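You operate a simulated robot arm through the tools that you are given. There is no shell and no other tool. Be economical: measure what you need, move in short steps, check, and stop when the job is done.

Carry out the task below with a simulated two-armed robot. There is one attempt and no reset: what you move stays moved.

JOB
Pick up the bottle that says "descaler" from the shelf under the pipe bench with one hand, pass it to the other hand and put it on the top of the workbench. Set down upright: bottle.

The check looks at the end state, three seconds after you hand in, the way a careful person would. Anything else that was tipped, shoved, dropped, spilled or broken makes it a failure.

ROBOT AND FRAMES
Two 7-joint arms with two-finger grippers on one trunk, on a base that drives. Base frame: it is fixed to the floor where the robot stands at the start and does not move with it; the origin is under the middle of the robot, x ahead of it, y to its left, z up. Readings come in m, degrees, newtons and seconds.
The left shoulder is at the start at [0.06, 0.123, 0.87], the right one opposite. With the tool pointing down near the work surface each hand reaches from about 0.1 to 0.7 m from the robot's upright axis, wherever it stands, measured 20 degrees to its own side. Places, roughly: top of the workbench [0.5, -2, 0.8]. Payload 1.47 kg a hand.
Tool frame (each hand has its own): the origin (TCP) lies between the finger pads and is the grasp point; the fingertips stand 0.016 m ahead of it; z points along the fingers, y is the line along which they close. Largest opening 0.087 m; the body of the gripper starts 0.055 m behind the TCP.
Orientation is that of the tool frame in the base frame, as a unit quaternion [x, y, z, w]. With the fingers straight down and closing along the base's y, the tool's x points along the base's -x, its y along +y and its z along -z.

CONTROLS
- The arms move only by the tool move_arm. It takes "left_deltas", "right_deltas" or both (then of equal length, played together; a hand with none holds still); each is a list of rows, each a list of 7 numbers: the shift along the base's x, y, z in m, then the turn, a rotation vector about the base's x, y, z in degrees, then the gripper command, from -1 (shut) to 1 (fully open), values between in proportion. In form: [[dx, dy, dz, wx, wy, wz, jaw], ...]. A call has 1 to 10 rows; each row is the pose to reach, as a shift and turn from the pose commanded when the call began. Each row takes 0.2 s and may step no farther than 0.05 m and 8.6 degrees from the row before; otherwise, or with a gripper value out of range, the whole call is refused. A pose out of reach is approached as far as the arm can. The call stops where the force on the tool passes 40 N (or 10 N more than at its start, if that is more) or the arm is blocked; 0.2 s more then pass. Each finger travels about 0.153 m/s and halts on what it meets, pressing with about 24 N; the grip force reading is that of the motor and also rises with nothing between the fingers. The clock runs only during rows and for 0.2 s after the last one: add rows that repeat a pose to give the fingers time. The reply holds the time, the measured pose of the TCP, the force on the tool along the base axes, the opening and the grip force, in the units named above and with some noise, with the torque about the TCP (base axes, N m) and any sound that the robot's microphone picked up.
- Cameras (640 x 400 px; columns grow to the right, rows downward): "scene" is now at [0.0798, 0.0157, 1.4183]; the picture's right is [0.21, -0.98, 0.00], its down [-0.80, -0.17, -0.58] and it looks along [0.57, 0.12, -0.81] (base axes); focal length 287 px, centre (320, 200). "left" rides on the left gripper at [0.073, -0.012, -0.09] in its tool frame; the picture's right is [0.16, 0.99, 0.00], its down [-0.72, 0.12, -0.68] and it looks along [-0.67, 0.11, 0.73] (tool axes); focal length 247 px, centre (320, 200). "right" rides on the right gripper at [0.073, 0.012, -0.09] in its tool frame; the picture's right is [-0.16, 0.99, 0.00], its down [-0.72, -0.12, -0.68] and it looks along [-0.67, -0.11, 0.73] (tool axes); focal length 247 px, centre (320, 200). There is no depth. A picture from a camera that has moved, and an enlarged one, comes with that camera's place and axes in the base frame and with its lens.
- camera(camera): a new picture of that camera. It takes no simulated time.
- raise_lower(by): slides the trunk up (or, below 0, down) by that many m; the arms and the scene camera ride with it, the base frame stays. It gives what a move gives, with no picture.
- roll_base(legs): drives the robot by 1 to 6 legs, each [ahead, left, turn to the left] in m, m and degrees, along the robot's own axes; the way and the turn of a leg run together, so that a leg with both is an arc; at most 1.5 m and 180 degrees a leg. The arms and the cameras ride along, it lands a little off, and it stops where it bumps. It gives what a move gives.
- turn_head(pan, tilt): turns the head with the scene camera to pan (to the left, within 120 degrees either way) and tilt (down, from -29 to 69), counted from straight ahead of the robot. It gives what a move gives.
- inspect(camera, box): a new picture of the part [left, top, right, bottom] of that camera's present view, enlarged. It takes no simulated time.
- finish_job(): hands the job in; it is judged then, once.

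Go step by step. Nothing tells you exact positions but the pictures and the camera data: compare them with the known pose of the tool, close in by small moves and look again before you grip or let go. The budget is 120 turns and 88 pictures, counting those below and the enlarged ones. Unless the task says otherwise, let go and move clear before handing in, and close with one line.

The tools are called as name(argument=value, ...) on one line, values as JSON. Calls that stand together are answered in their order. move_arm: Moves the arms, as the interface text tells. Its arguments: {"type":"object","properties":{"left_deltas":{"type":"array","items":{"type":"array","items":{"type":"number"}}},"right_deltas":{"type":"array","items":{"type":"array","items":{"type":"number"}}}},"required":[]} The other tools are called the same way: raise_lower (by) slides the trunk up or down; roll_base (legs) drives the base; turn_head (pan, tilt) turns the head that bears the scene camera; camera (camera) takes a picture; inspect (camera, box) takes an enlarged picture of a part of a camera's view; finish_job () hands the job in.

At the start:

```text
t: 0.0
left_tcp_pos: [0.3831, 0.2624, 0.6813]
left_tool_rot: [-0.001, 1.0, 0.0, 0.0]
left_contact_force: [0.1, -0.9, -0.2]
left_torque: [-0.01, -0.02, -0.03]
left_width: 0.0871
left_grasp_force: 0.0
right_tcp_pos: [0.3926, -0.0263, 0.6916]
right_tool_rot: [-0.001, 1.0, 0.0, -0.001]
right_contact_force: [-1.0, -0.3, -0.4]
right_torque: [0.02, -0.03, -0.01]
right_width: 0.0869
right_grasp_force: 0.1
trunk travel left (down, up): [-0.025, 0.205]
robot x, y, heading: [-0.0022, -0.0019, -0.0]
head pan, tilt: [12.1, 54.5]
```

scene: 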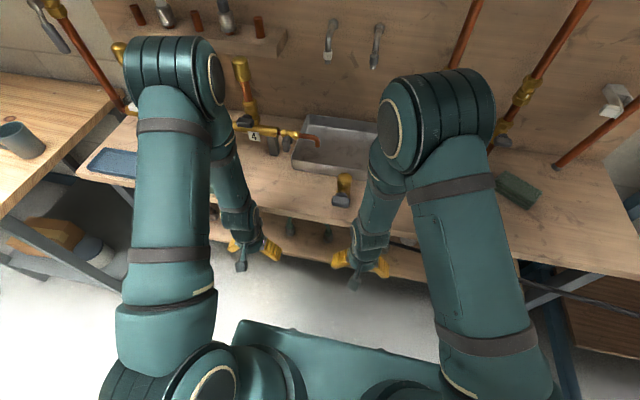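
right: 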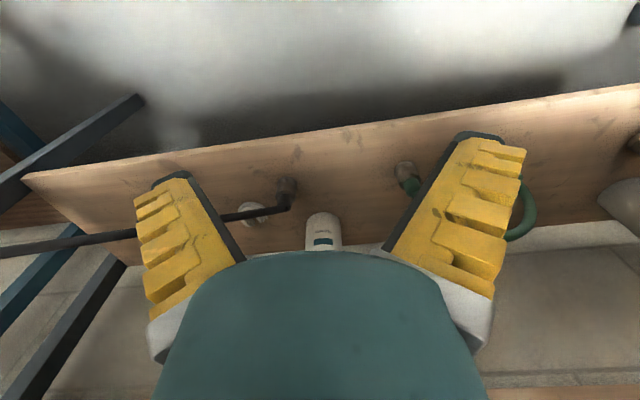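
left: 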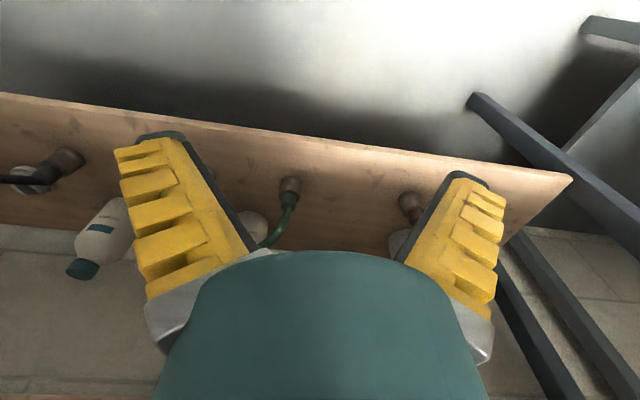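

The pipe bench is ahead and the shelf under it is visible only to the wrist cameras, which show it upside down. I'll enlarge both wrist views to find the bottles and read their labels.

inspect(camera="right", box=[220, 140, 420, 265])

inspect(camera="left", box=[0, 130, 200, 290])

turn_head(pan=0, tilt=40)

```text
3.20 times, centred on (320, 202) of right
camera zoom: at [0.3185, -0.0137, 0.7819], right [0.16, 0.99, 0.0], down [0.72, -0.12, 0.68], along [0.67, -0.11, -0.73], focal length 790 px, centre (320, 192)
```

zoom: 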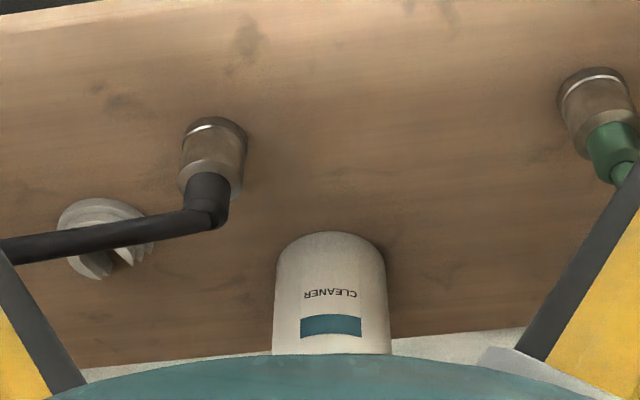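

```text
2.50 times, centred on (100, 210) of left
camera zoom: at [0.3101, 0.2501, 0.7707], right [-0.16, 0.99, 0.0], down [0.72, 0.12, 0.68], along [0.67, 0.11, -0.73], focal length 617 px, centre (870, 175)
```

zoom: 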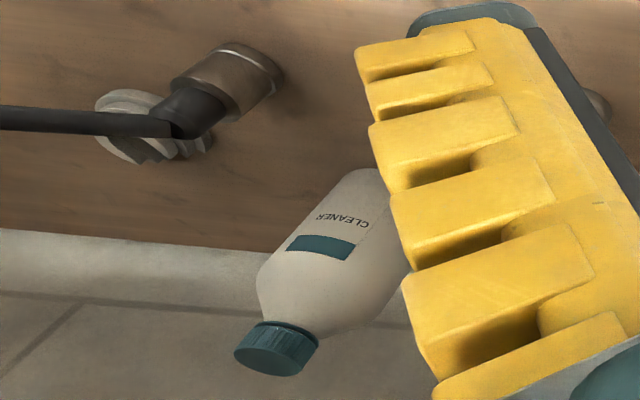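

```text
t: 0.8
left_tcp_pos: [0.3835, 0.2618, 0.682]
left_tool_rot: [0.001, 1.0, 0.0, 0.0]
left_contact_force: [0.1, -0.7, 0.3]
left_torque: [-0.03, 0.01, 0.03]
left_width: 0.087
left_grasp_force: 0.0
right_tcp_pos: [0.3926, -0.0263, 0.6911]
right_tool_rot: [-0.001, 1.0, 0.001, 0.0]
right_contact_force: [0.6, 0.6, -0.2]
right_torque: [0.04, 0.0, 0.01]
right_width: 0.087
right_grasp_force: 0.1
trunk travel left (down, up): [-0.025, 0.205]
robot x, y, heading: [0.0016, -0.0005, -0.1]
head pan, tilt: [0.0, 40.0]
```

The nearest bottle reads CLEANER, so the descaler is another one. I'll look at the scene, then tilt the left hand to look level into the shelf.

camera(camera="scene")

move_arm(left_deltas=[[-0.02, 0, -0.02, 0, -8, 0, 1], [-0.04, 0, -0.04, 0, -16, 0, 1], [-0.05, 0, -0.06, 0, -24, 0, 1], [-0.06, 0, -0.08, 0, -32, 0, 1]], right_deltas=[[-0.02, 0, -0.02, 0, -8, 0, 1], [-0.04, 0, -0.04, 0, -16, 0, 1], [-0.05, 0, -0.06, 0, -24, 0, 1], [-0.06, 0, -0.08, 0, -32, 0, 1]])

camera(camera="left")

camera(camera="right")

```text
82 pictures are left
camera scene: at [0.0938, 0.0005, 1.4383], right [0.0, -1.0, 0.0], down [-0.64, 0.0, -0.77], along [0.77, 0.0, -0.64], focal length 287 px, centre (320, 200)
```

scene: 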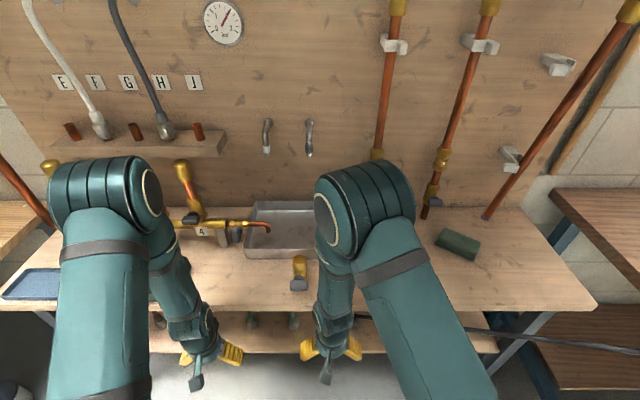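

```text
t: 1.8
left_tcp_pos: [0.3222, 0.2638, 0.5999]
left_tool_rot: [0.0, 0.961, 0.0, 0.276]
left_contact_force: [-0.8, -0.5, 0.5]
left_torque: [0.04, 0.02, 0.04]
left_width: 0.0871
left_grasp_force: 0.1
right_tcp_pos: [0.3316, -0.0252, 0.611]
right_tool_rot: [0.0, 0.961, 0.0, 0.277]
right_contact_force: [0.2, -1.0, 0.2]
right_torque: [0.01, 0.0, 0.01]
right_width: 0.087
right_grasp_force: 0.1
trunk travel left (down, up): [-0.025, 0.205]
robot x, y, heading: [-0.0035, 0.0033, 0.1]
head pan, tilt: [0.0, 40.0]
```

```text
81 pictures are left
camera left: at [0.2128, 0.2515, 0.6361], right [-0.13, 0.99, -0.08], down [0.25, 0.12, 0.96], along [0.96, 0.11, -0.26], focal length 247 px, centre (320, 200)
```

left: 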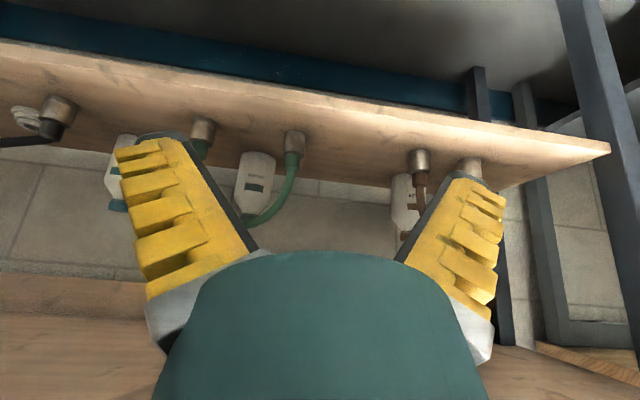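

```text
80 pictures are left
camera right: at [0.222, -0.0134, 0.6491], right [0.13, 0.99, 0.08], down [0.25, -0.12, 0.96], along [0.96, -0.11, -0.26], focal length 247 px, centre (320, 200)
```

right: 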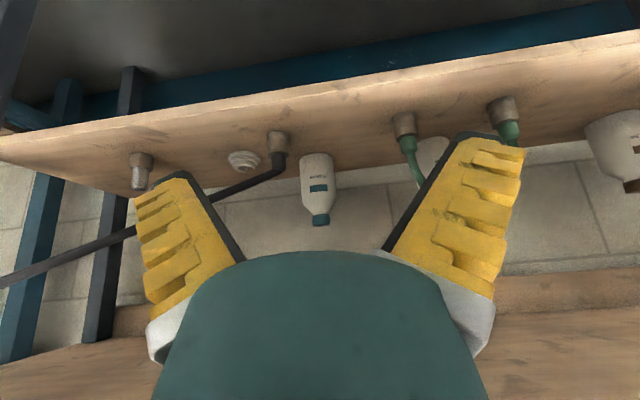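

Several bottles stand behind a row of short valves. I'll enlarge each of them to read the labels.

inspect(camera="left", box=[190, 110, 310, 230])

inspect(camera="left", box=[370, 130, 490, 250])

inspect(camera="right", box=[540, 90, 640, 210])

```text
3.33 times, centred on (250, 170) of left
camera zoom: at [0.2128, 0.2515, 0.6361], right [-0.13, 0.99, -0.08], down [0.25, 0.12, 0.96], along [0.96, 0.11, -0.26], focal length 823 px, centre (553, 300)
```

zoom: 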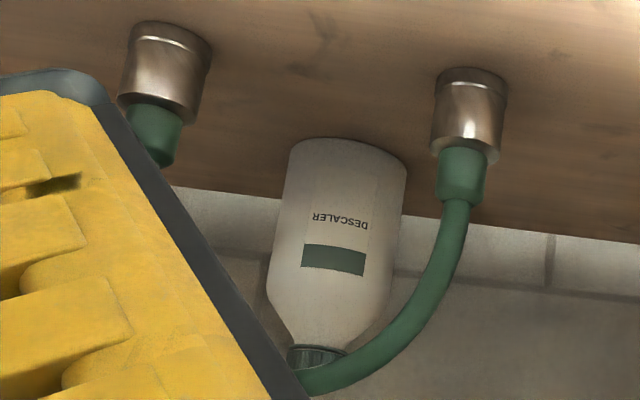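

```text
3.33 times, centred on (430, 190) of left
camera zoom: at [0.2128, 0.2515, 0.6361], right [-0.13, 0.99, -0.08], down [0.25, 0.12, 0.96], along [0.96, 0.11, -0.26], focal length 823 px, centre (-47, 233)
```

zoom: 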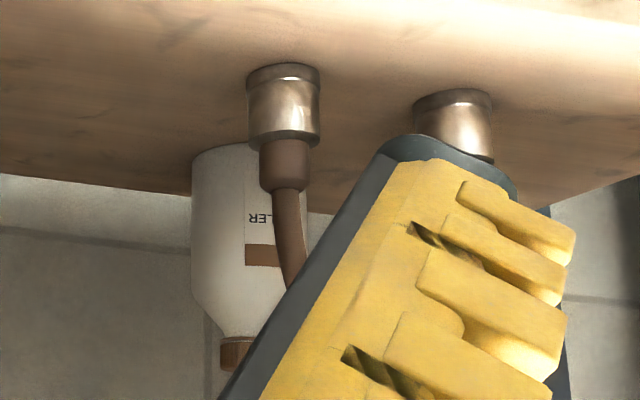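

```text
3.33 times, centred on (590, 150) of right
camera zoom: at [0.222, -0.0134, 0.6491], right [0.13, 0.99, 0.08], down [0.25, -0.12, 0.96], along [0.96, -0.11, -0.26], focal length 823 px, centre (-580, 367)
```

zoom: 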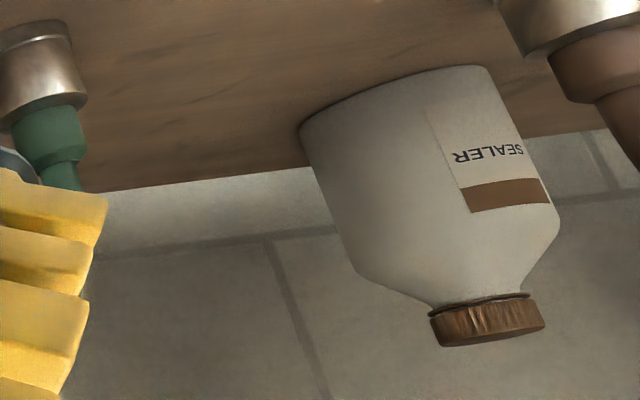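

The DESCALER is the green-labelled bottle, standing at about (0.725, 0.165) on the shelf at z≈0.42. A green hose arches in front of it, from y≈0.09 to 0.24 at x≈0.6. I plan to reach in from its left, where y≈0.26–0.45 looks free, so I'll first roll the left hand until its camera is on top and its fingers point right and forward.

move_arm(left_deltas=[[0.0, 0.01, 0, -6, 2.48, 5.3, 1], [0.0, 0.02, 0, -12, 4.97, 10.6, 1], [0, 0.03, 0, -18, 7.45, 15.9, 1], [0, 0.04, 0, -24, 9.93, 21.2, 1], [0, 0.05, 0, -29.9, 12.4, 26.5, 1], [0, 0.06, 0, -35.9, 14.9, 31.8, 1], [0, 0.07, 0, -41.9, 17.4, 37.1, 1], [0, 0.08, 0, -47.9, 19.85, 42.4, 1], [0, 0.09, 0, -53.8, 22.3, 47.6, 1]])

move_arm(left_deltas=[[0.0, 0.0, 0, -6, 2.48, 5.3, 1], [0.0, 0.0, 0, -12, 4.97, 10.6, 1], [0, 0.0, 0, -18, 7.45, 15.9, 1], [0, 0, 0, -24, 9.93, 21.2, 1], [0, 0, 0, -29.9, 12.4, 26.5, 1], [0, 0, 0, -35.9, 14.9, 31.8, 1], [0, 0, 0, -41.9, 17.4, 37.1, 1], [0, 0, 0, -47.9, 19.85, 42.4, 1], [0, 0, 0, -53.8, 22.3, 47.6, 1]])

camera(camera="left")

turn_head(pan=25, tilt=55)

camera(camera="scene")

```text
t: 3.8
left_tcp_pos: [0.322, 0.3544, 0.6012]
left_tool_rot: [-0.492, 0.811, -0.314, 0.045]
left_contact_force: [0.1, -0.7, 0.3]
left_torque: [0.01, 0.01, 0.01]
left_width: 0.087
left_grasp_force: 0.0
right_tcp_pos: [0.3339, -0.026, 0.6111]
right_tool_rot: [0.0, 0.961, 0.0, 0.276]
right_contact_force: [-0.4, 0.4, -0.1]
right_torque: [-0.02, -0.01, 0.03]
right_width: 0.0869
right_grasp_force: 0.0
trunk travel left (down, up): [-0.025, 0.205]
robot x, y, heading: [0.0016, -0.0026, 0.2]
head pan, tilt: [0.0, 40.0]
```

```text
t: 5.8
left_tcp_pos: [0.3228, 0.3538, 0.6021]
left_tool_rot: [0.779, -0.322, 0.497, 0.205]
left_contact_force: [0.8, 0.2, -0.1]
left_torque: [0.02, 0.02, 0.0]
left_width: 0.0869
left_grasp_force: 0.1
right_tcp_pos: [0.3331, -0.0259, 0.6105]
right_tool_rot: [0.0, 0.961, 0.0, 0.276]
right_contact_force: [0.4, 0.0, 0.0]
right_torque: [-0.01, 0.02, 0.04]
right_width: 0.0872
right_grasp_force: 0.1
trunk travel left (down, up): [-0.025, 0.205]
robot x, y, heading: [0.0, -0.0027, 0.0]
head pan, tilt: [0.0, 40.0]
```

```text
76 pictures are left
camera left: at [0.2951, 0.3955, 0.7051], right [-0.65, -0.75, 0.14], down [-0.73, 0.57, -0.37], along [0.19, -0.34, -0.92], focal length 247 px, centre (320, 200)
```

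left: 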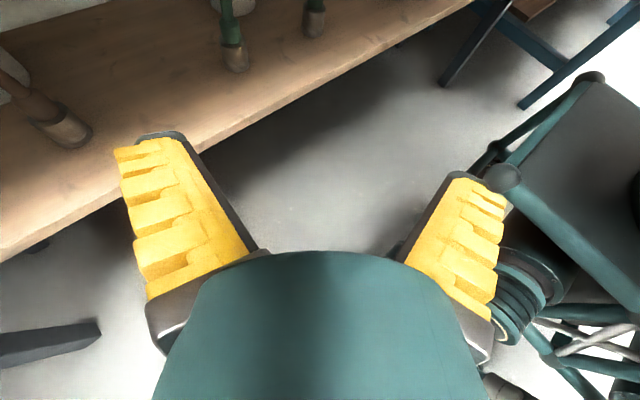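

```text
t: 6.7
left_tcp_pos: [0.3236, 0.3529, 0.6008]
left_tool_rot: [0.779, -0.324, 0.497, 0.204]
left_contact_force: [0.3, -1.3, -1.6]
left_torque: [-0.02, -0.02, 0.0]
left_width: 0.0871
left_grasp_force: 0.1
right_tcp_pos: [0.3321, -0.0265, 0.6109]
right_tool_rot: [0.0, 0.961, 0.0, 0.276]
right_contact_force: [0.8, 0.5, 0.1]
right_torque: [0.02, 0.05, -0.04]
right_width: 0.0869
right_grasp_force: 0.0
trunk travel left (down, up): [-0.025, 0.205]
robot x, y, heading: [0.0027, 0.0015, 0.1]
head pan, tilt: [25.0, 55.0]
```

```text
75 pictures are left
camera scene: at [0.0742, 0.0309, 1.4177], right [0.42, -0.91, 0.0], down [-0.74, -0.35, -0.57], along [0.52, 0.24, -0.82], focal length 287 px, centre (320, 200)
```

scene: 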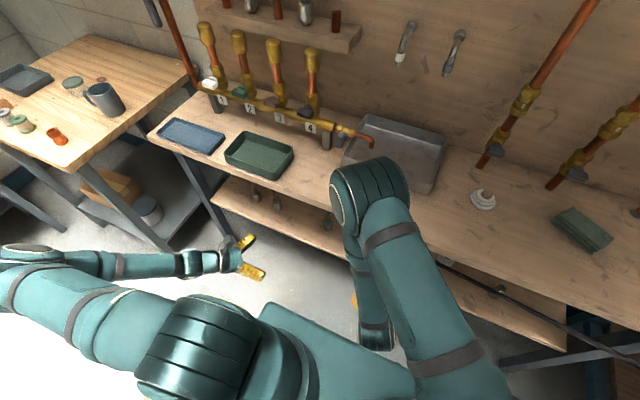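

The hand is now rolled with its camera on top. Next I'll bring it to the gap left of the green hose, turned a little more to the right, and look.

move_arm(left_deltas=[[0.04, 0, -0.01, 0.7, 0.4, -2.5, 1], [0.08, 0, -0.02, 1.4, 0.8, -5, 1], [0.12, -0.005, -0.03, 2.1, 1.2, -7.5, 1], [0.16, -0.01, -0.035, 2.9, 1.7, -10, 1], [0.2, -0.013, -0.04, 3.6, 2.1, -12.5, 1], [0.237, -0.013, -0.045, 4.3, 2.5, -15, 1]])

camera(camera="left")

camera(camera="right")

camera(camera="scene")

```text
t: 8.1
left_tcp_pos: [0.5625, 0.3408, 0.5542]
left_tool_rot: [0.747, -0.438, 0.435, 0.246]
left_contact_force: [-0.7, 0.1, -0.2]
left_torque: [0.0, 0.04, -0.03]
left_width: 0.0872
left_grasp_force: 0.0
right_tcp_pos: [0.3331, -0.0258, 0.6117]
right_tool_rot: [0.001, 0.961, 0.0, 0.276]
right_contact_force: [-0.3, -0.7, 0.3]
right_torque: [0.0, -0.01, -0.01]
right_width: 0.0871
right_grasp_force: 0.1
trunk travel left (down, up): [-0.025, 0.205]
robot x, y, heading: [0.0012, 0.0023, -0.0]
head pan, tilt: [25.0, 55.0]
```

```text
74 pictures are left
camera left: at [0.5504, 0.3795, 0.6619], right [-0.82, -0.56, 0.12], down [-0.57, 0.77, -0.29], along [0.07, -0.31, -0.95], focal length 247 px, centre (320, 200)
```

left: 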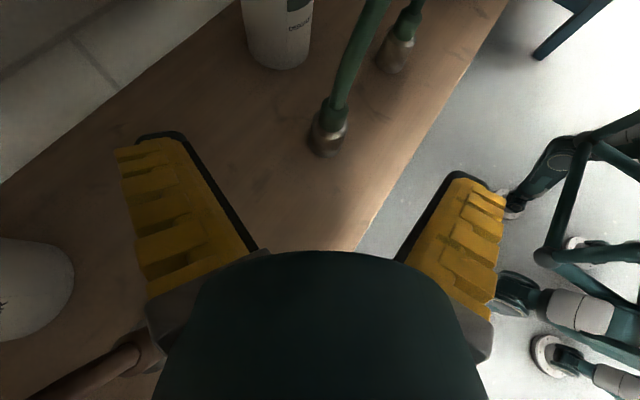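

```text
73 pictures are left
camera right: at [0.2223, -0.0136, 0.6491], right [0.13, 0.99, 0.08], down [0.25, -0.12, 0.96], along [0.96, -0.11, -0.27], focal length 247 px, centre (320, 200)
```

right: 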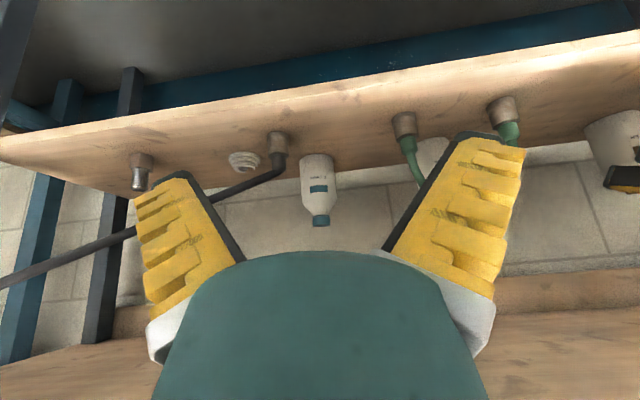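

```text
72 pictures are left
camera scene: at [0.0745, 0.0308, 1.4176], right [0.42, -0.91, 0.0], down [-0.74, -0.35, -0.57], along [0.52, 0.24, -0.82], focal length 287 px, centre (320, 200)
```

scene: 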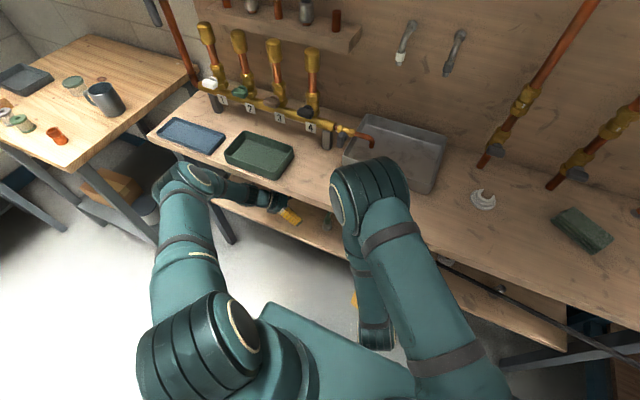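

The view matches my estimates: the bottle centre is at about (0.728, 0.167), and the hose fittings are at x≈0.6, y≈0.25 and 0.49. I'll go in behind the hose line to a pre-grasp point on the finger axis.

move_arm(left_deltas=[[0.035, -0.007, -0.005, 0, 0, 0, 1], [0.07, -0.015, -0.01, 0, 0, 0, 1], [0.1, -0.02, -0.015, 0, 0, 0, 1]])

move_arm(left_deltas=[[0.013, -0.04, 0, 0, 0, 0, 1], [0.025, -0.083, 0, 0, 0, 0, 1]])

camera(camera="left")

camera(camera="right")

```text
t: 9.1
left_tcp_pos: [0.6406, 0.3396, 0.5304]
left_tool_rot: [0.759, -0.416, 0.436, 0.247]
left_contact_force: [0.9, 0.0, 0.4]
left_torque: [0.0, 0.0, -0.03]
left_width: 0.0869
left_grasp_force: 0.1
left hand out of reach, approached as far as the arm can: row 3
right_tcp_pos: [0.3319, -0.0229, 0.6106]
right_tool_rot: [-0.005, 0.961, 0.001, 0.277]
right_contact_force: [0.9, -0.1, -0.6]
right_torque: [-0.01, -0.01, 0.02]
right_width: 0.0871
right_grasp_force: 0.1
trunk travel left (down, up): [-0.025, 0.205]
robot x, y, heading: [-0.0021, 0.0012, 0.8]
head pan, tilt: [25.0, 55.0]
stopped in row 3 (left hand): the arm was blocked; the commanded pose is now the measured one
```

```text
t: 9.9
left_tcp_pos: [0.6377, 0.3017, 0.5092]
left_tool_rot: [0.783, -0.381, 0.432, 0.237]
left_contact_force: [0.5, -0.8, 1.4]
left_torque: [0.01, 0.0, 0.02]
left_width: 0.0871
left_grasp_force: 0.0
right_tcp_pos: [0.3315, -0.0172, 0.6108]
right_tool_rot: [-0.009, 0.961, 0.002, 0.277]
right_contact_force: [0.7, 0.2, -0.3]
right_torque: [0.02, 0.0, 0.0]
right_width: 0.0869
right_grasp_force: 0.1
trunk travel left (down, up): [-0.025, 0.205]
robot x, y, heading: [-0.0008, 0.0018, 1.0]
head pan, tilt: [25.0, 55.0]
stopped in row 2 (left hand): the arm was blocked; the commanded pose is now the measured one
```

```text
71 pictures are left
camera left: at [0.6264, 0.3415, 0.618], right [-0.74, -0.65, 0.18], down [-0.67, 0.69, -0.27], along [0.05, -0.31, -0.95], focal length 247 px, centre (320, 200)
```

left: 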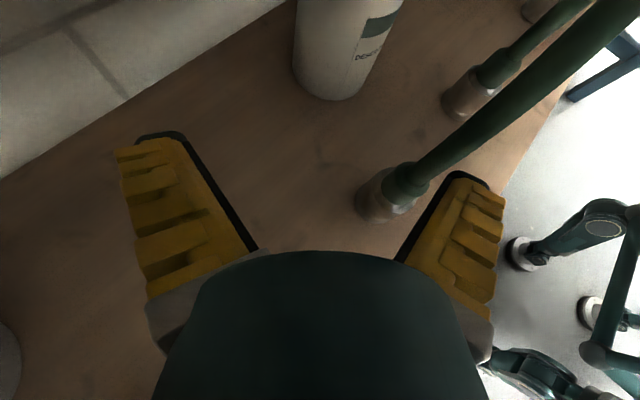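

```text
70 pictures are left
camera right: at [0.2205, -0.0073, 0.65], right [0.12, 0.99, 0.08], down [0.25, -0.11, 0.96], along [0.96, -0.09, -0.26], focal length 247 px, centre (320, 200)
```

right: 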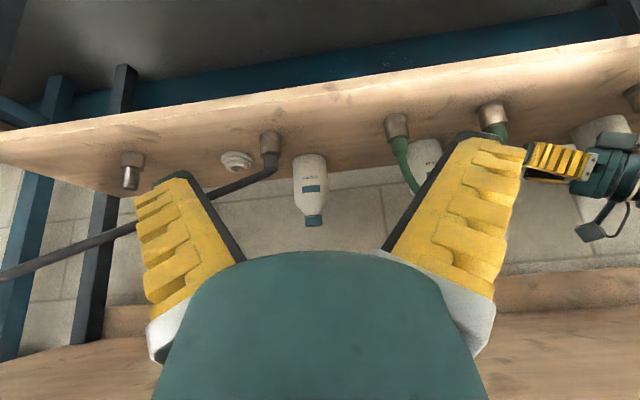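

The arm was blocked, and the robot was pushed round by about 1°, so the elbow or forearm is probably pressing on the bench edge. I'll look from the head.

turn_head(pan=35, tilt=62)

camera(camera="scene")

```text
t: 10.6
left_tcp_pos: [0.6381, 0.2997, 0.5103]
left_tool_rot: [0.781, -0.381, 0.433, 0.237]
left_contact_force: [1.0, 0.7, -0.5]
left_torque: [-0.01, -0.02, -0.03]
left_width: 0.0869
left_grasp_force: 0.1
right_tcp_pos: [0.3289, -0.0179, 0.6116]
right_tool_rot: [-0.008, 0.961, 0.001, 0.276]
right_contact_force: [1.0, -0.6, 0.4]
right_torque: [0.04, 0.04, 0.0]
right_width: 0.087
right_grasp_force: 0.1
trunk travel left (down, up): [-0.025, 0.205]
robot x, y, heading: [-0.0002, 0.0032, 1.0]
head pan, tilt: [35.0, 62.0]
```

```text
69 pictures are left
camera scene: at [0.0562, 0.043, 1.4093], right [0.59, -0.81, 0.0], down [-0.71, -0.52, -0.47], along [0.38, 0.27, -0.88], focal length 287 px, centre (320, 200)
```

scene: 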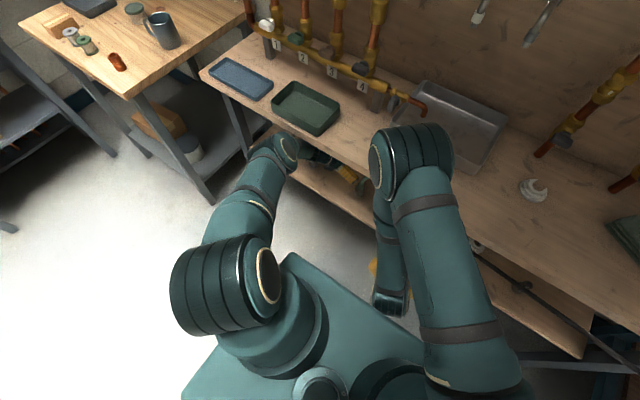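

The elbow meets the bench's front edge, so I'll withdraw the hand and shift the base left. The arm should then reach straight in under the bench top, with only the wrist turned right.

move_arm(left_deltas=[[-0.035, 0.02, 0.02, 0, 0, 0, 1], [-0.075, 0.03, 0.03, 0, 0, 0, 1], [-0.12, 0.03, 0.04, 0, 0, 0, 1], [-0.16, 0.03, 0.05, 0, 0, 0, 1], [-0.2, 0.03, 0.05, 0, 0, 0, 1], [-0.24, 0.03, 0.05, 0, 0, 0, 1]])

roll_base(legs=[[0, 0.25, -1]])

camera(camera="scene")

```text
t: 12.0
left_tcp_pos: [0.4001, 0.3282, 0.5625]
left_tool_rot: [0.781, -0.384, 0.433, 0.236]
left_contact_force: [0.3, -0.2, 0.9]
left_torque: [0.01, 0.02, -0.01]
left_width: 0.0874
left_grasp_force: 0.1
right_tcp_pos: [0.3296, -0.0186, 0.6114]
right_tool_rot: [-0.007, 0.961, 0.002, 0.276]
right_contact_force: [-1.1, 0.3, 0.3]
right_torque: [-0.03, 0.01, 0.0]
right_width: 0.0866
right_grasp_force: 0.1
trunk travel left (down, up): [-0.025, 0.205]
robot x, y, heading: [-0.0021, 0.0024, 1.0]
head pan, tilt: [35.0, 62.0]
```

```text
t: 14.8
left_tcp_pos: [0.4052, 0.5708, 0.563]
left_tool_rot: [0.776, -0.393, 0.43, 0.242]
left_contact_force: [-0.1, -0.6, 0.2]
left_torque: [0.04, 0.01, -0.01]
left_width: 0.0869
left_grasp_force: 0.0
right_tcp_pos: [0.3298, 0.2257, 0.6114]
right_tool_rot: [0.002, 0.961, -0.001, 0.275]
right_contact_force: [-0.6, -0.1, -1.3]
right_torque: [0.0, -0.02, -0.03]
right_width: 0.0871
right_grasp_force: 0.1
trunk travel left (down, up): [-0.025, 0.205]
robot x, y, heading: [-0.0019, 0.2493, -0.2]
head pan, tilt: [35.0, 62.0]
```

```text
68 pictures are left
camera scene: at [0.0578, 0.29, 1.4093], right [0.57, -0.82, 0.0], down [-0.72, -0.5, -0.47], along [0.39, 0.27, -0.88], focal length 287 px, centre (320, 200)
```

scene: 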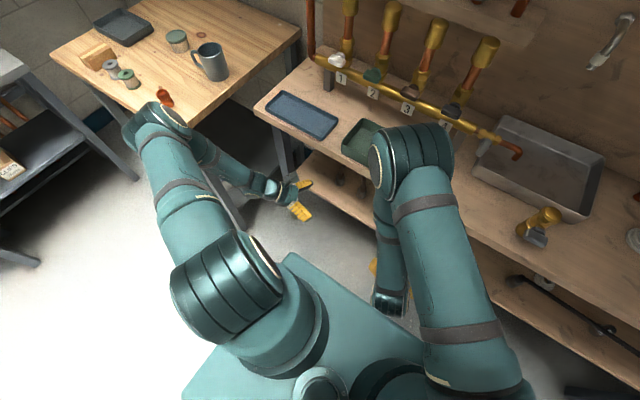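

The shift worked, and the left elbow is close to the left table but clear of it. I'll move the right hand out of the way and bring the left hand in front of the gap at a flatter pitch.

move_arm(left_deltas=[[0, -0.04, 0, -2, -1.3, 0, 1], [0, -0.08, 0, -4, -2.6, 0, 1], [0.01, -0.12, 0, -6, -4, 0, 1], [0.02, -0.16, 0, -8, -5.4, 0, 1], [0.03, -0.2, -0.01, -9.1, -6.2, 0, 1], [0.045, -0.23, -0.02, -9.1, -6.2, 0, 1]], right_deltas=[[-0.01, -0.04, 0, 0, 0, 0, 1], [-0.02, -0.08, 0, 0, 0, 0, 1], [-0.03, -0.12, 0, 0, 0, 0, 1], [-0.03, -0.16, 0, 0, 0, 0, 1], [-0.03, -0.2, 0, 0, 0, 0, 1], [-0.03, -0.22, 0, 0, 0, 0, 1]])

move_arm(left_deltas=[[0.03, 0, -0.005, 0, 0, 0, 1], [0.07, 0, -0.01, 0, 0, 0, 1], [0.11, 0, -0.01, 0, 0, 0, 1]])

camera(camera="left")

camera(camera="scene")

```text
t: 16.2
left_tcp_pos: [0.4518, 0.3387, 0.5424]
left_tool_rot: [0.731, -0.37, 0.5, 0.28]
left_contact_force: [0.0, 0.1, 0.0]
left_torque: [-0.01, 0.01, -0.02]
left_width: 0.0868
left_grasp_force: 0.1
right_tcp_pos: [0.2978, 0.0054, 0.6128]
right_tool_rot: [0.001, 0.962, 0.0, 0.274]
right_contact_force: [1.4, 0.4, 0.1]
right_torque: [0.03, 0.02, -0.05]
right_width: 0.0871
right_grasp_force: 0.1
trunk travel left (down, up): [-0.025, 0.205]
robot x, y, heading: [-0.0052, 0.2535, -0.1]
head pan, tilt: [35.0, 62.0]
```

```text
t: 17.0
left_tcp_pos: [0.5619, 0.3414, 0.5324]
left_tool_rot: [0.731, -0.37, 0.5, 0.281]
left_contact_force: [0.1, -0.8, 0.5]
left_torque: [-0.01, 0.0, -0.01]
left_width: 0.0871
left_grasp_force: 0.2
right_tcp_pos: [0.2999, 0.0044, 0.6121]
right_tool_rot: [0.002, 0.961, -0.001, 0.276]
right_contact_force: [-0.5, 0.1, 0.1]
right_torque: [0.01, 0.03, 0.0]
right_width: 0.0874
right_grasp_force: 0.0
trunk travel left (down, up): [-0.025, 0.205]
robot x, y, heading: [-0.0035, 0.2538, -0.2]
head pan, tilt: [35.0, 62.0]
```

```text
67 pictures are left
camera left: at [0.5399, 0.3977, 0.6304], right [-0.78, -0.6, 0.19], down [-0.61, 0.65, -0.44], along [0.15, -0.46, -0.88], focal length 247 px, centre (320, 200)
```

left: 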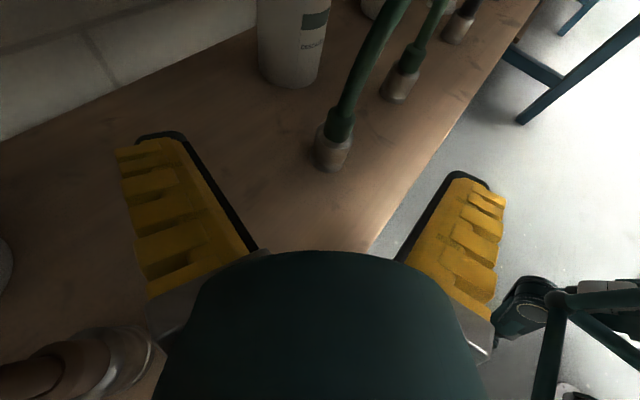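

```text
66 pictures are left
camera scene: at [0.058, 0.2896, 1.4093], right [0.57, -0.82, 0.0], down [-0.72, -0.5, -0.47], along [0.39, 0.27, -0.88], focal length 287 px, centre (320, 200)
```

scene: 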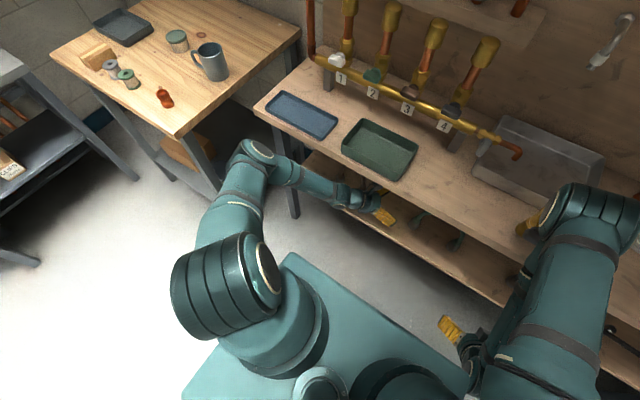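

The arm now extends cleanly, with its elbow outside the bench. I'll carry on into the gap and then to the pre-grasp point behind the hose.

move_arm(left_deltas=[[0.04, -0.012, 0, 0, 0, 0, 1], [0.08, -0.024, 0, 0, 0, 0, 1], [0.11, -0.03, 0, 0, 0, 0, 1]])

camera(camera="left")

```text
t: 18.0
left_tcp_pos: [0.6568, 0.343, 0.5195]
left_tool_rot: [0.744, -0.348, 0.5, 0.273]
left_contact_force: [-0.1, -1.2, -0.6]
left_torque: [0.03, -0.01, -0.01]
left_width: 0.0871
left_grasp_force: 0.1
right_tcp_pos: [0.2978, 0.0113, 0.6135]
right_tool_rot: [-0.006, 0.961, 0.001, 0.277]
right_contact_force: [-0.7, -0.5, 0.8]
right_torque: [0.04, 0.02, 0.05]
right_width: 0.0873
right_grasp_force: 0.1
trunk travel left (down, up): [-0.025, 0.205]
robot x, y, heading: [-0.0092, 0.2552, 0.6]
head pan, tilt: [35.0, 62.0]
stopped in row 3 (left hand): the arm was blocked; the commanded pose is now the measured one
```

```text
65 pictures are left
camera left: at [0.6345, 0.3988, 0.6186], right [-0.74, -0.64, 0.21], down [-0.66, 0.62, -0.43], along [0.15, -0.45, -0.88], focal length 247 px, centre (320, 200)
```

left: 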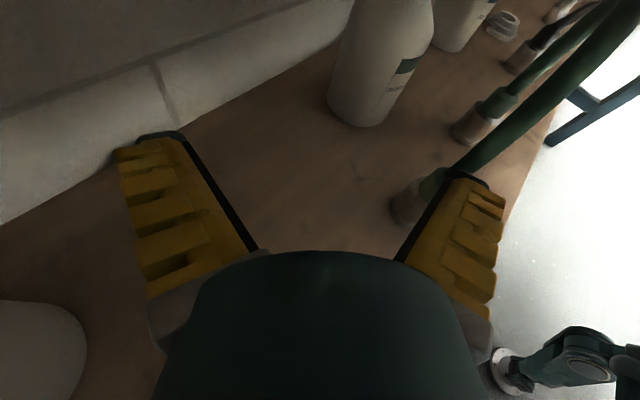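

Blocked again, so I need to see where the forearm touches.

inspect(camera="scene", box=[180, 100, 480, 288])

camera(camera="right")

```text
2.13 times, centred on (330, 194) of scene
camera zoom: at [0.0492, 0.2937, 1.4099], right [0.58, -0.81, 0.0], down [-0.72, -0.52, -0.47], along [0.38, 0.27, -0.88], focal length 611 px, centre (299, 213)
```

zoom: 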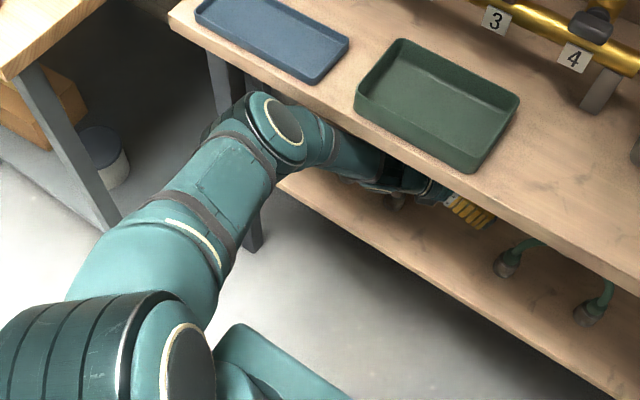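

```text
63 pictures are left
camera right: at [0.1873, 0.023, 0.6515], right [0.12, 0.99, 0.08], down [0.25, -0.11, 0.96], along [0.96, -0.1, -0.26], focal length 247 px, centre (320, 200)
```

right: 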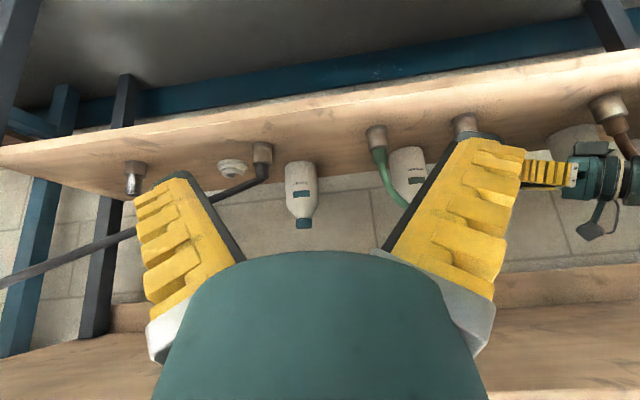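

The elbow pad presses on the bench's front edge because the arm is too folded. I'll back the base off a little and drop the trunk fully, so that the arm straightens and the elbow stays outside.

roll_base(legs=[[-0.08, 0, -0.6]])

raise_lower(by=-0.025)

move_arm(left_deltas=[[0.02, -0.005, 0.015, 0, 0, 0, 1], [0.05, -0.015, 0.03, 0, 0, 0, 1], [0.08, -0.02, 0.03, 0, 0, 0, 1]])

camera(camera="scene")

camera(camera="left")

```text
t: 19.1
left_tcp_pos: [0.5812, 0.3289, 0.5211]
left_tool_rot: [0.741, -0.355, 0.498, 0.277]
left_contact_force: [-0.3, -0.1, -0.8]
left_torque: [0.0, 0.03, -0.01]
left_width: 0.0868
left_grasp_force: 0.1
right_tcp_pos: [0.2156, 0.0067, 0.6126]
right_tool_rot: [0.001, 0.961, 0.0, 0.276]
right_contact_force: [0.3, -0.1, 0.8]
right_torque: [-0.03, 0.01, 0.0]
right_width: 0.0868
right_grasp_force: 0.1
trunk travel left (down, up): [-0.025, 0.205]
robot x, y, heading: [-0.0851, 0.2501, -0.1]
head pan, tilt: [35.0, 62.0]
```

```text
t: 19.8
left_tcp_pos: [0.5802, 0.3298, 0.4954]
left_tool_rot: [0.741, -0.355, 0.498, 0.277]
left_contact_force: [0.1, 0.5, -0.5]
left_torque: [0.03, 0.02, -0.03]
left_width: 0.087
left_grasp_force: 0.1
right_tcp_pos: [0.2165, 0.0067, 0.5868]
right_tool_rot: [0.002, 0.961, -0.001, 0.276]
right_contact_force: [-0.4, -0.6, -0.3]
right_torque: [0.03, -0.04, 0.02]
right_width: 0.0869
right_grasp_force: 0.1
trunk travel left (down, up): [0.0, 0.23]
robot x, y, heading: [-0.0902, 0.2541, 0.0]
head pan, tilt: [35.0, 62.0]
```

```text
t: 20.6
left_tcp_pos: [0.6491, 0.313, 0.5251]
left_tool_rot: [0.74, -0.357, 0.497, 0.279]
left_contact_force: [-0.5, -1.2, -0.9]
left_torque: [-0.04, -0.07, 0.04]
left_width: 0.0869
left_grasp_force: 0.1
left hand out of reach, approached as far as the arm can: row 3
right_tcp_pos: [0.2154, 0.0083, 0.5876]
right_tool_rot: [0.001, 0.961, -0.001, 0.276]
right_contact_force: [-0.2, 0.2, 0.8]
right_torque: [-0.05, 0.03, -0.01]
right_width: 0.087
right_grasp_force: 0.1
trunk travel left (down, up): [0.0, 0.23]
robot x, y, heading: [-0.0884, 0.2553, -0.1]
head pan, tilt: [35.0, 62.0]
```

```text
62 pictures are left
camera scene: at [-0.0264, 0.2929, 1.3843], right [0.57, -0.82, 0.0], down [-0.72, -0.5, -0.47], along [0.39, 0.27, -0.88], focal length 287 px, centre (320, 200)
```

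scene: 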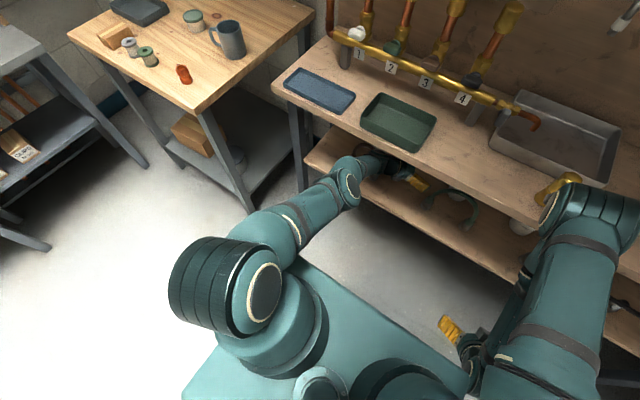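

```text
61 pictures are left
camera left: at [0.6282, 0.3677, 0.6234], right [-0.75, -0.62, 0.21], down [-0.64, 0.63, -0.43], along [0.14, -0.46, -0.88], focal length 247 px, centre (320, 200)
```

left: 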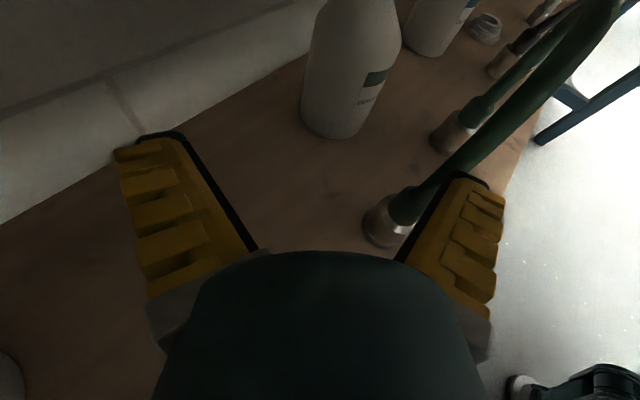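

The arm is now in the gap behind the fittings at (0.649, 0.313), near its reach limit. I'll ease the yaw a few degrees and see whether it gains forward reach.

move_arm(left_deltas=[[0.015, -0.01, 0, 0, 0, 3, 1], [0.03, -0.02, 0, 0, 0, 6, 1], [0.04, -0.04, 0, 0, 0, 6, 1]])

inspect(camera="scene", box=[260, 80, 500, 240])

```text
t: 21.4
left_tcp_pos: [0.6737, 0.2586, 0.5496]
left_tool_rot: [0.759, -0.317, 0.511, 0.251]
left_contact_force: [0.2, -0.4, -0.1]
left_torque: [0.01, 0.03, -0.01]
left_width: 0.087
left_grasp_force: 0.0
left hand out of reach, approached as far as the arm can: row 1, 2, 3
right_tcp_pos: [0.2158, 0.0055, 0.5866]
right_tool_rot: [0.002, 0.961, 0.0, 0.276]
right_contact_force: [-0.4, -0.9, -0.5]
right_torque: [0.03, 0.02, 0.05]
right_width: 0.0869
right_grasp_force: 0.1
trunk travel left (down, up): [0.0, 0.23]
robot x, y, heading: [-0.0878, 0.2506, -0.5]
head pan, tilt: [35.0, 62.0]
```

```text
2.50 times, centred on (380, 160) of scene
camera zoom: at [-0.0256, 0.2897, 1.3843], right [0.57, -0.82, 0.0], down [-0.72, -0.5, -0.47], along [0.39, 0.27, -0.88], focal length 718 px, centre (170, 300)
```

zoom: 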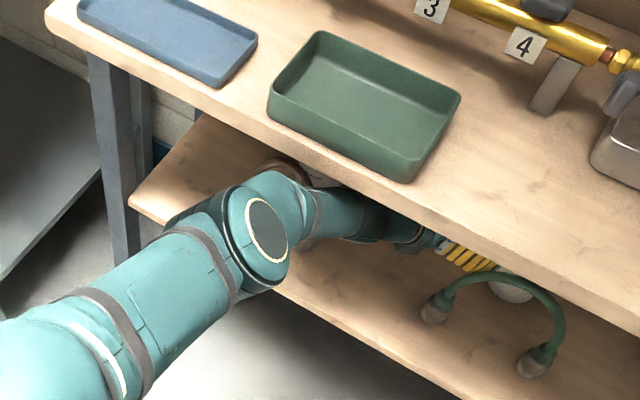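

Good: the arm is nearly straight and clear of the bench edge, and the whole hose arch with the bottle behind it is in view. I'll use a small base shift to bring the hand towards the bottle.

roll_base(legs=[[0.04, -0.03, 0.3]])

camera(camera="left")

inspect(camera="scene", box=[260, 80, 500, 240])

```text
t: 22.5
left_tcp_pos: [0.6998, 0.2388, 0.5331]
left_tool_rot: [0.767, -0.305, 0.505, 0.252]
left_contact_force: [0.6, -0.2, -0.2]
left_torque: [0.04, 0.0, 0.0]
left_width: 0.0869
left_grasp_force: 0.0
right_tcp_pos: [0.2583, -0.0198, 0.5883]
right_tool_rot: [-0.004, 0.961, 0.003, 0.275]
right_contact_force: [-0.2, -0.1, 0.3]
right_torque: [0.01, 0.0, 0.0]
right_width: 0.0868
right_grasp_force: 0.0
trunk travel left (down, up): [0.0, 0.23]
robot x, y, heading: [-0.0476, 0.2212, 0.4]
head pan, tilt: [35.0, 62.0]
stopped in leg 1: the robot was blocked; the commanded pose is now the measured one
```

```text
59 pictures are left
camera left: at [0.6763, 0.2924, 0.6319], right [-0.67, -0.71, 0.23], down [-0.73, 0.55, -0.41], along [0.17, -0.44, -0.88], focal length 247 px, centre (320, 200)
```

left: 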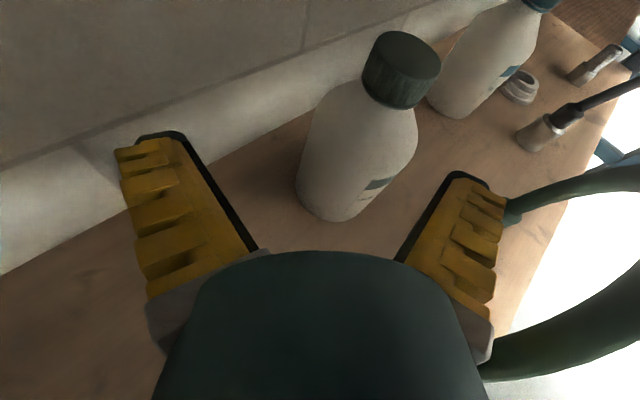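

```text
2.50 times, centred on (380, 160) of scene
camera zoom: at [0.0127, 0.2613, 1.3845], right [0.58, -0.81, 0.0], down [-0.72, -0.51, -0.47], along [0.38, 0.27, -0.88], focal length 718 px, centre (170, 300)
```

zoom: 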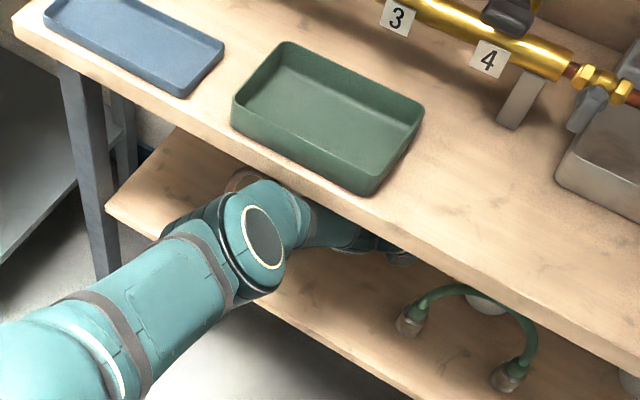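

The bottle is just ahead, at about (0.717, 0.162), slightly right of the finger axis. I'll turn the hand about 10° more to the right so it lines up with the bottle while keeping clear of the hose.

move_arm(left_deltas=[[-0.005, -0.005, 0, 0, 0, -5, 1], [-0.012, -0.012, -0.003, 0, 0, -11, 1]])

camera(camera="left")

```text
t: 23.1
left_tcp_pos: [0.6905, 0.2308, 0.5336]
left_tool_rot: [0.744, -0.36, 0.485, 0.287]
left_contact_force: [0.0, 0.4, 0.2]
left_torque: [0.0, 0.01, -0.02]
left_width: 0.0869
left_grasp_force: 0.1
left hand out of reach, approached as far as the arm can: row 2
right_tcp_pos: [0.257, -0.0198, 0.5871]
right_tool_rot: [-0.004, 0.961, 0.001, 0.275]
right_contact_force: [-0.4, -0.6, -0.5]
right_torque: [0.03, 0.0, -0.02]
right_width: 0.0872
right_grasp_force: 0.1
trunk travel left (down, up): [0.0, 0.23]
robot x, y, heading: [-0.0479, 0.2219, 0.5]
head pan, tilt: [35.0, 62.0]
```

```text
57 pictures are left
camera left: at [0.6717, 0.2875, 0.6323], right [-0.76, -0.61, 0.22], down [-0.64, 0.65, -0.42], along [0.11, -0.46, -0.88], focal length 247 px, centre (320, 200)
```

left: 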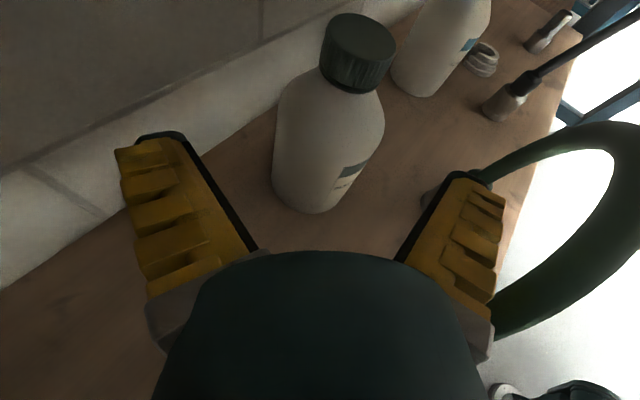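

The bottle now sits almost centred between the fingers, about 0.065 m ahead. I'll advance half of that and check.

move_arm(left_deltas=[[0.0, -0.018, -0.01, 0, 0, 0, 1], [0.008, -0.038, -0.022, 0, 0, 0, 1]])

camera(camera="left")

```text
t: 23.7
left_tcp_pos: [0.6837, 0.2159, 0.5266]
left_tool_rot: [0.744, -0.359, 0.484, 0.287]
left_contact_force: [-0.6, 1.0, 0.5]
left_torque: [-0.05, -0.01, 0.0]
left_width: 0.0868
left_grasp_force: 0.2
left hand out of reach, approached as far as the arm can: row 1, 2
right_tcp_pos: [0.2574, -0.0196, 0.5864]
right_tool_rot: [-0.004, 0.961, 0.001, 0.276]
right_contact_force: [-0.3, 0.5, 0.4]
right_torque: [0.0, 0.01, 0.01]
right_width: 0.0868
right_grasp_force: 0.0
trunk travel left (down, up): [0.0, 0.23]
robot x, y, heading: [-0.0484, 0.2239, 0.3]
head pan, tilt: [35.0, 62.0]
```

```text
56 pictures are left
camera left: at [0.6667, 0.2724, 0.6251], right [-0.76, -0.61, 0.22], down [-0.64, 0.64, -0.41], along [0.11, -0.46, -0.88], focal length 247 px, centre (320, 200)
```

left: 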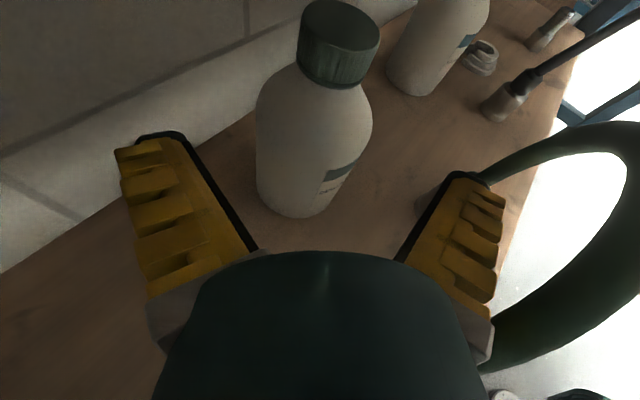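

The bottle is slightly left of the axis now and the arm itself is at its limit, so I'll use a small base move forward and right.

roll_base(legs=[[0.025, -0.01, 0]])

camera(camera="left")

inspect(camera="scene", box=[260, 80, 500, 240])

```text
t: 24.7
left_tcp_pos: [0.7013, 0.207, 0.514]
left_tool_rot: [0.75, -0.353, 0.478, 0.291]
left_contact_force: [-0.4, -0.5, 0.2]
left_torque: [0.0, -0.01, -0.01]
left_width: 0.0871
left_grasp_force: 0.1
right_tcp_pos: [0.2843, -0.0305, 0.5868]
right_tool_rot: [-0.006, 0.961, 0.002, 0.277]
right_contact_force: [0.1, 0.0, 0.7]
right_torque: [-0.05, 0.0, 0.01]
right_width: 0.0869
right_grasp_force: 0.1
trunk travel left (down, up): [0.0, 0.23]
robot x, y, heading: [-0.0228, 0.2139, 0.8]
head pan, tilt: [35.0, 62.0]
stopped in leg 1: the robot was blocked; the commanded pose is now the measured one
```

```text
55 pictures are left
camera left: at [0.6847, 0.2641, 0.6134], right [-0.75, -0.61, 0.24], down [-0.65, 0.64, -0.4], along [0.09, -0.46, -0.88], focal length 247 px, centre (320, 200)
```

left: 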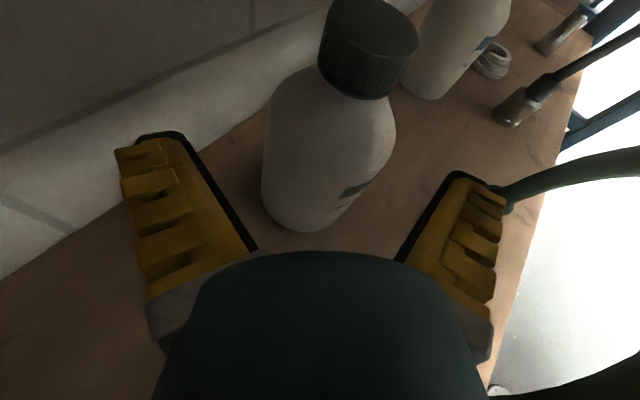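

```text
2.50 times, centred on (380, 160) of scene
camera zoom: at [0.0376, 0.2508, 1.3845], right [0.58, -0.81, 0.0], down [-0.72, -0.52, -0.47], along [0.38, 0.27, -0.88], focal length 718 px, centre (170, 300)
```

zoom: 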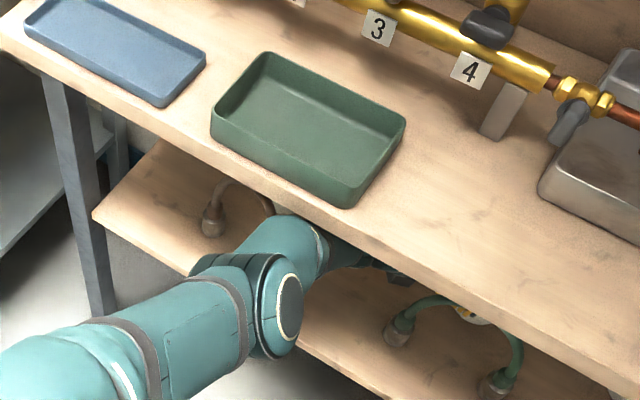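

About 0.04 m remains. I'll try the arm for a small step forward and down.

move_arm(left_deltas=[[0.006, -0.008, -0.012, 0, 0, 0, 1], [0.01, -0.02, -0.02, 0, 0, 0, 1]])

camera(camera="left")

```text
t: 25.3
left_tcp_pos: [0.694, 0.197, 0.506]
left_tool_rot: [0.753, -0.347, 0.477, 0.292]
left_contact_force: [-0.1, 0.0, -0.2]
left_torque: [-0.01, -0.05, -0.01]
left_width: 0.0868
left_grasp_force: 0.1
left hand out of reach, approached as far as the arm can: row 1, 2
right_tcp_pos: [0.2842, -0.0248, 0.5863]
right_tool_rot: [-0.008, 0.961, 0.001, 0.276]
right_contact_force: [0.4, 0.3, 0.6]
right_torque: [0.03, 0.01, -0.01]
right_width: 0.0869
right_grasp_force: 0.1
trunk travel left (down, up): [0.0, 0.23]
robot x, y, heading: [-0.0202, 0.2164, 0.9]
head pan, tilt: [35.0, 62.0]
```

```text
53 pictures are left
camera left: at [0.679, 0.2549, 0.6056], right [-0.74, -0.62, 0.25], down [-0.66, 0.63, -0.4], along [0.09, -0.46, -0.88], focal length 247 px, centre (320, 200)
```

left: 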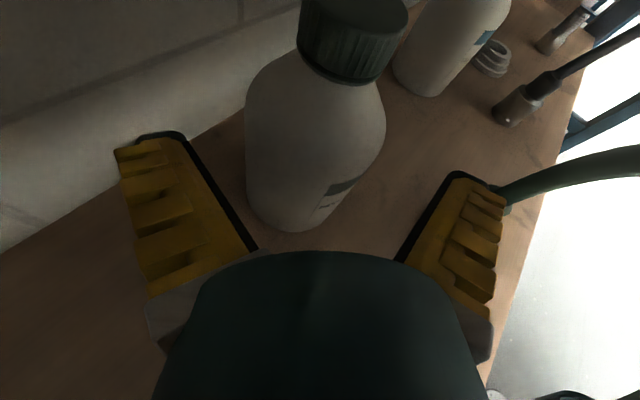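

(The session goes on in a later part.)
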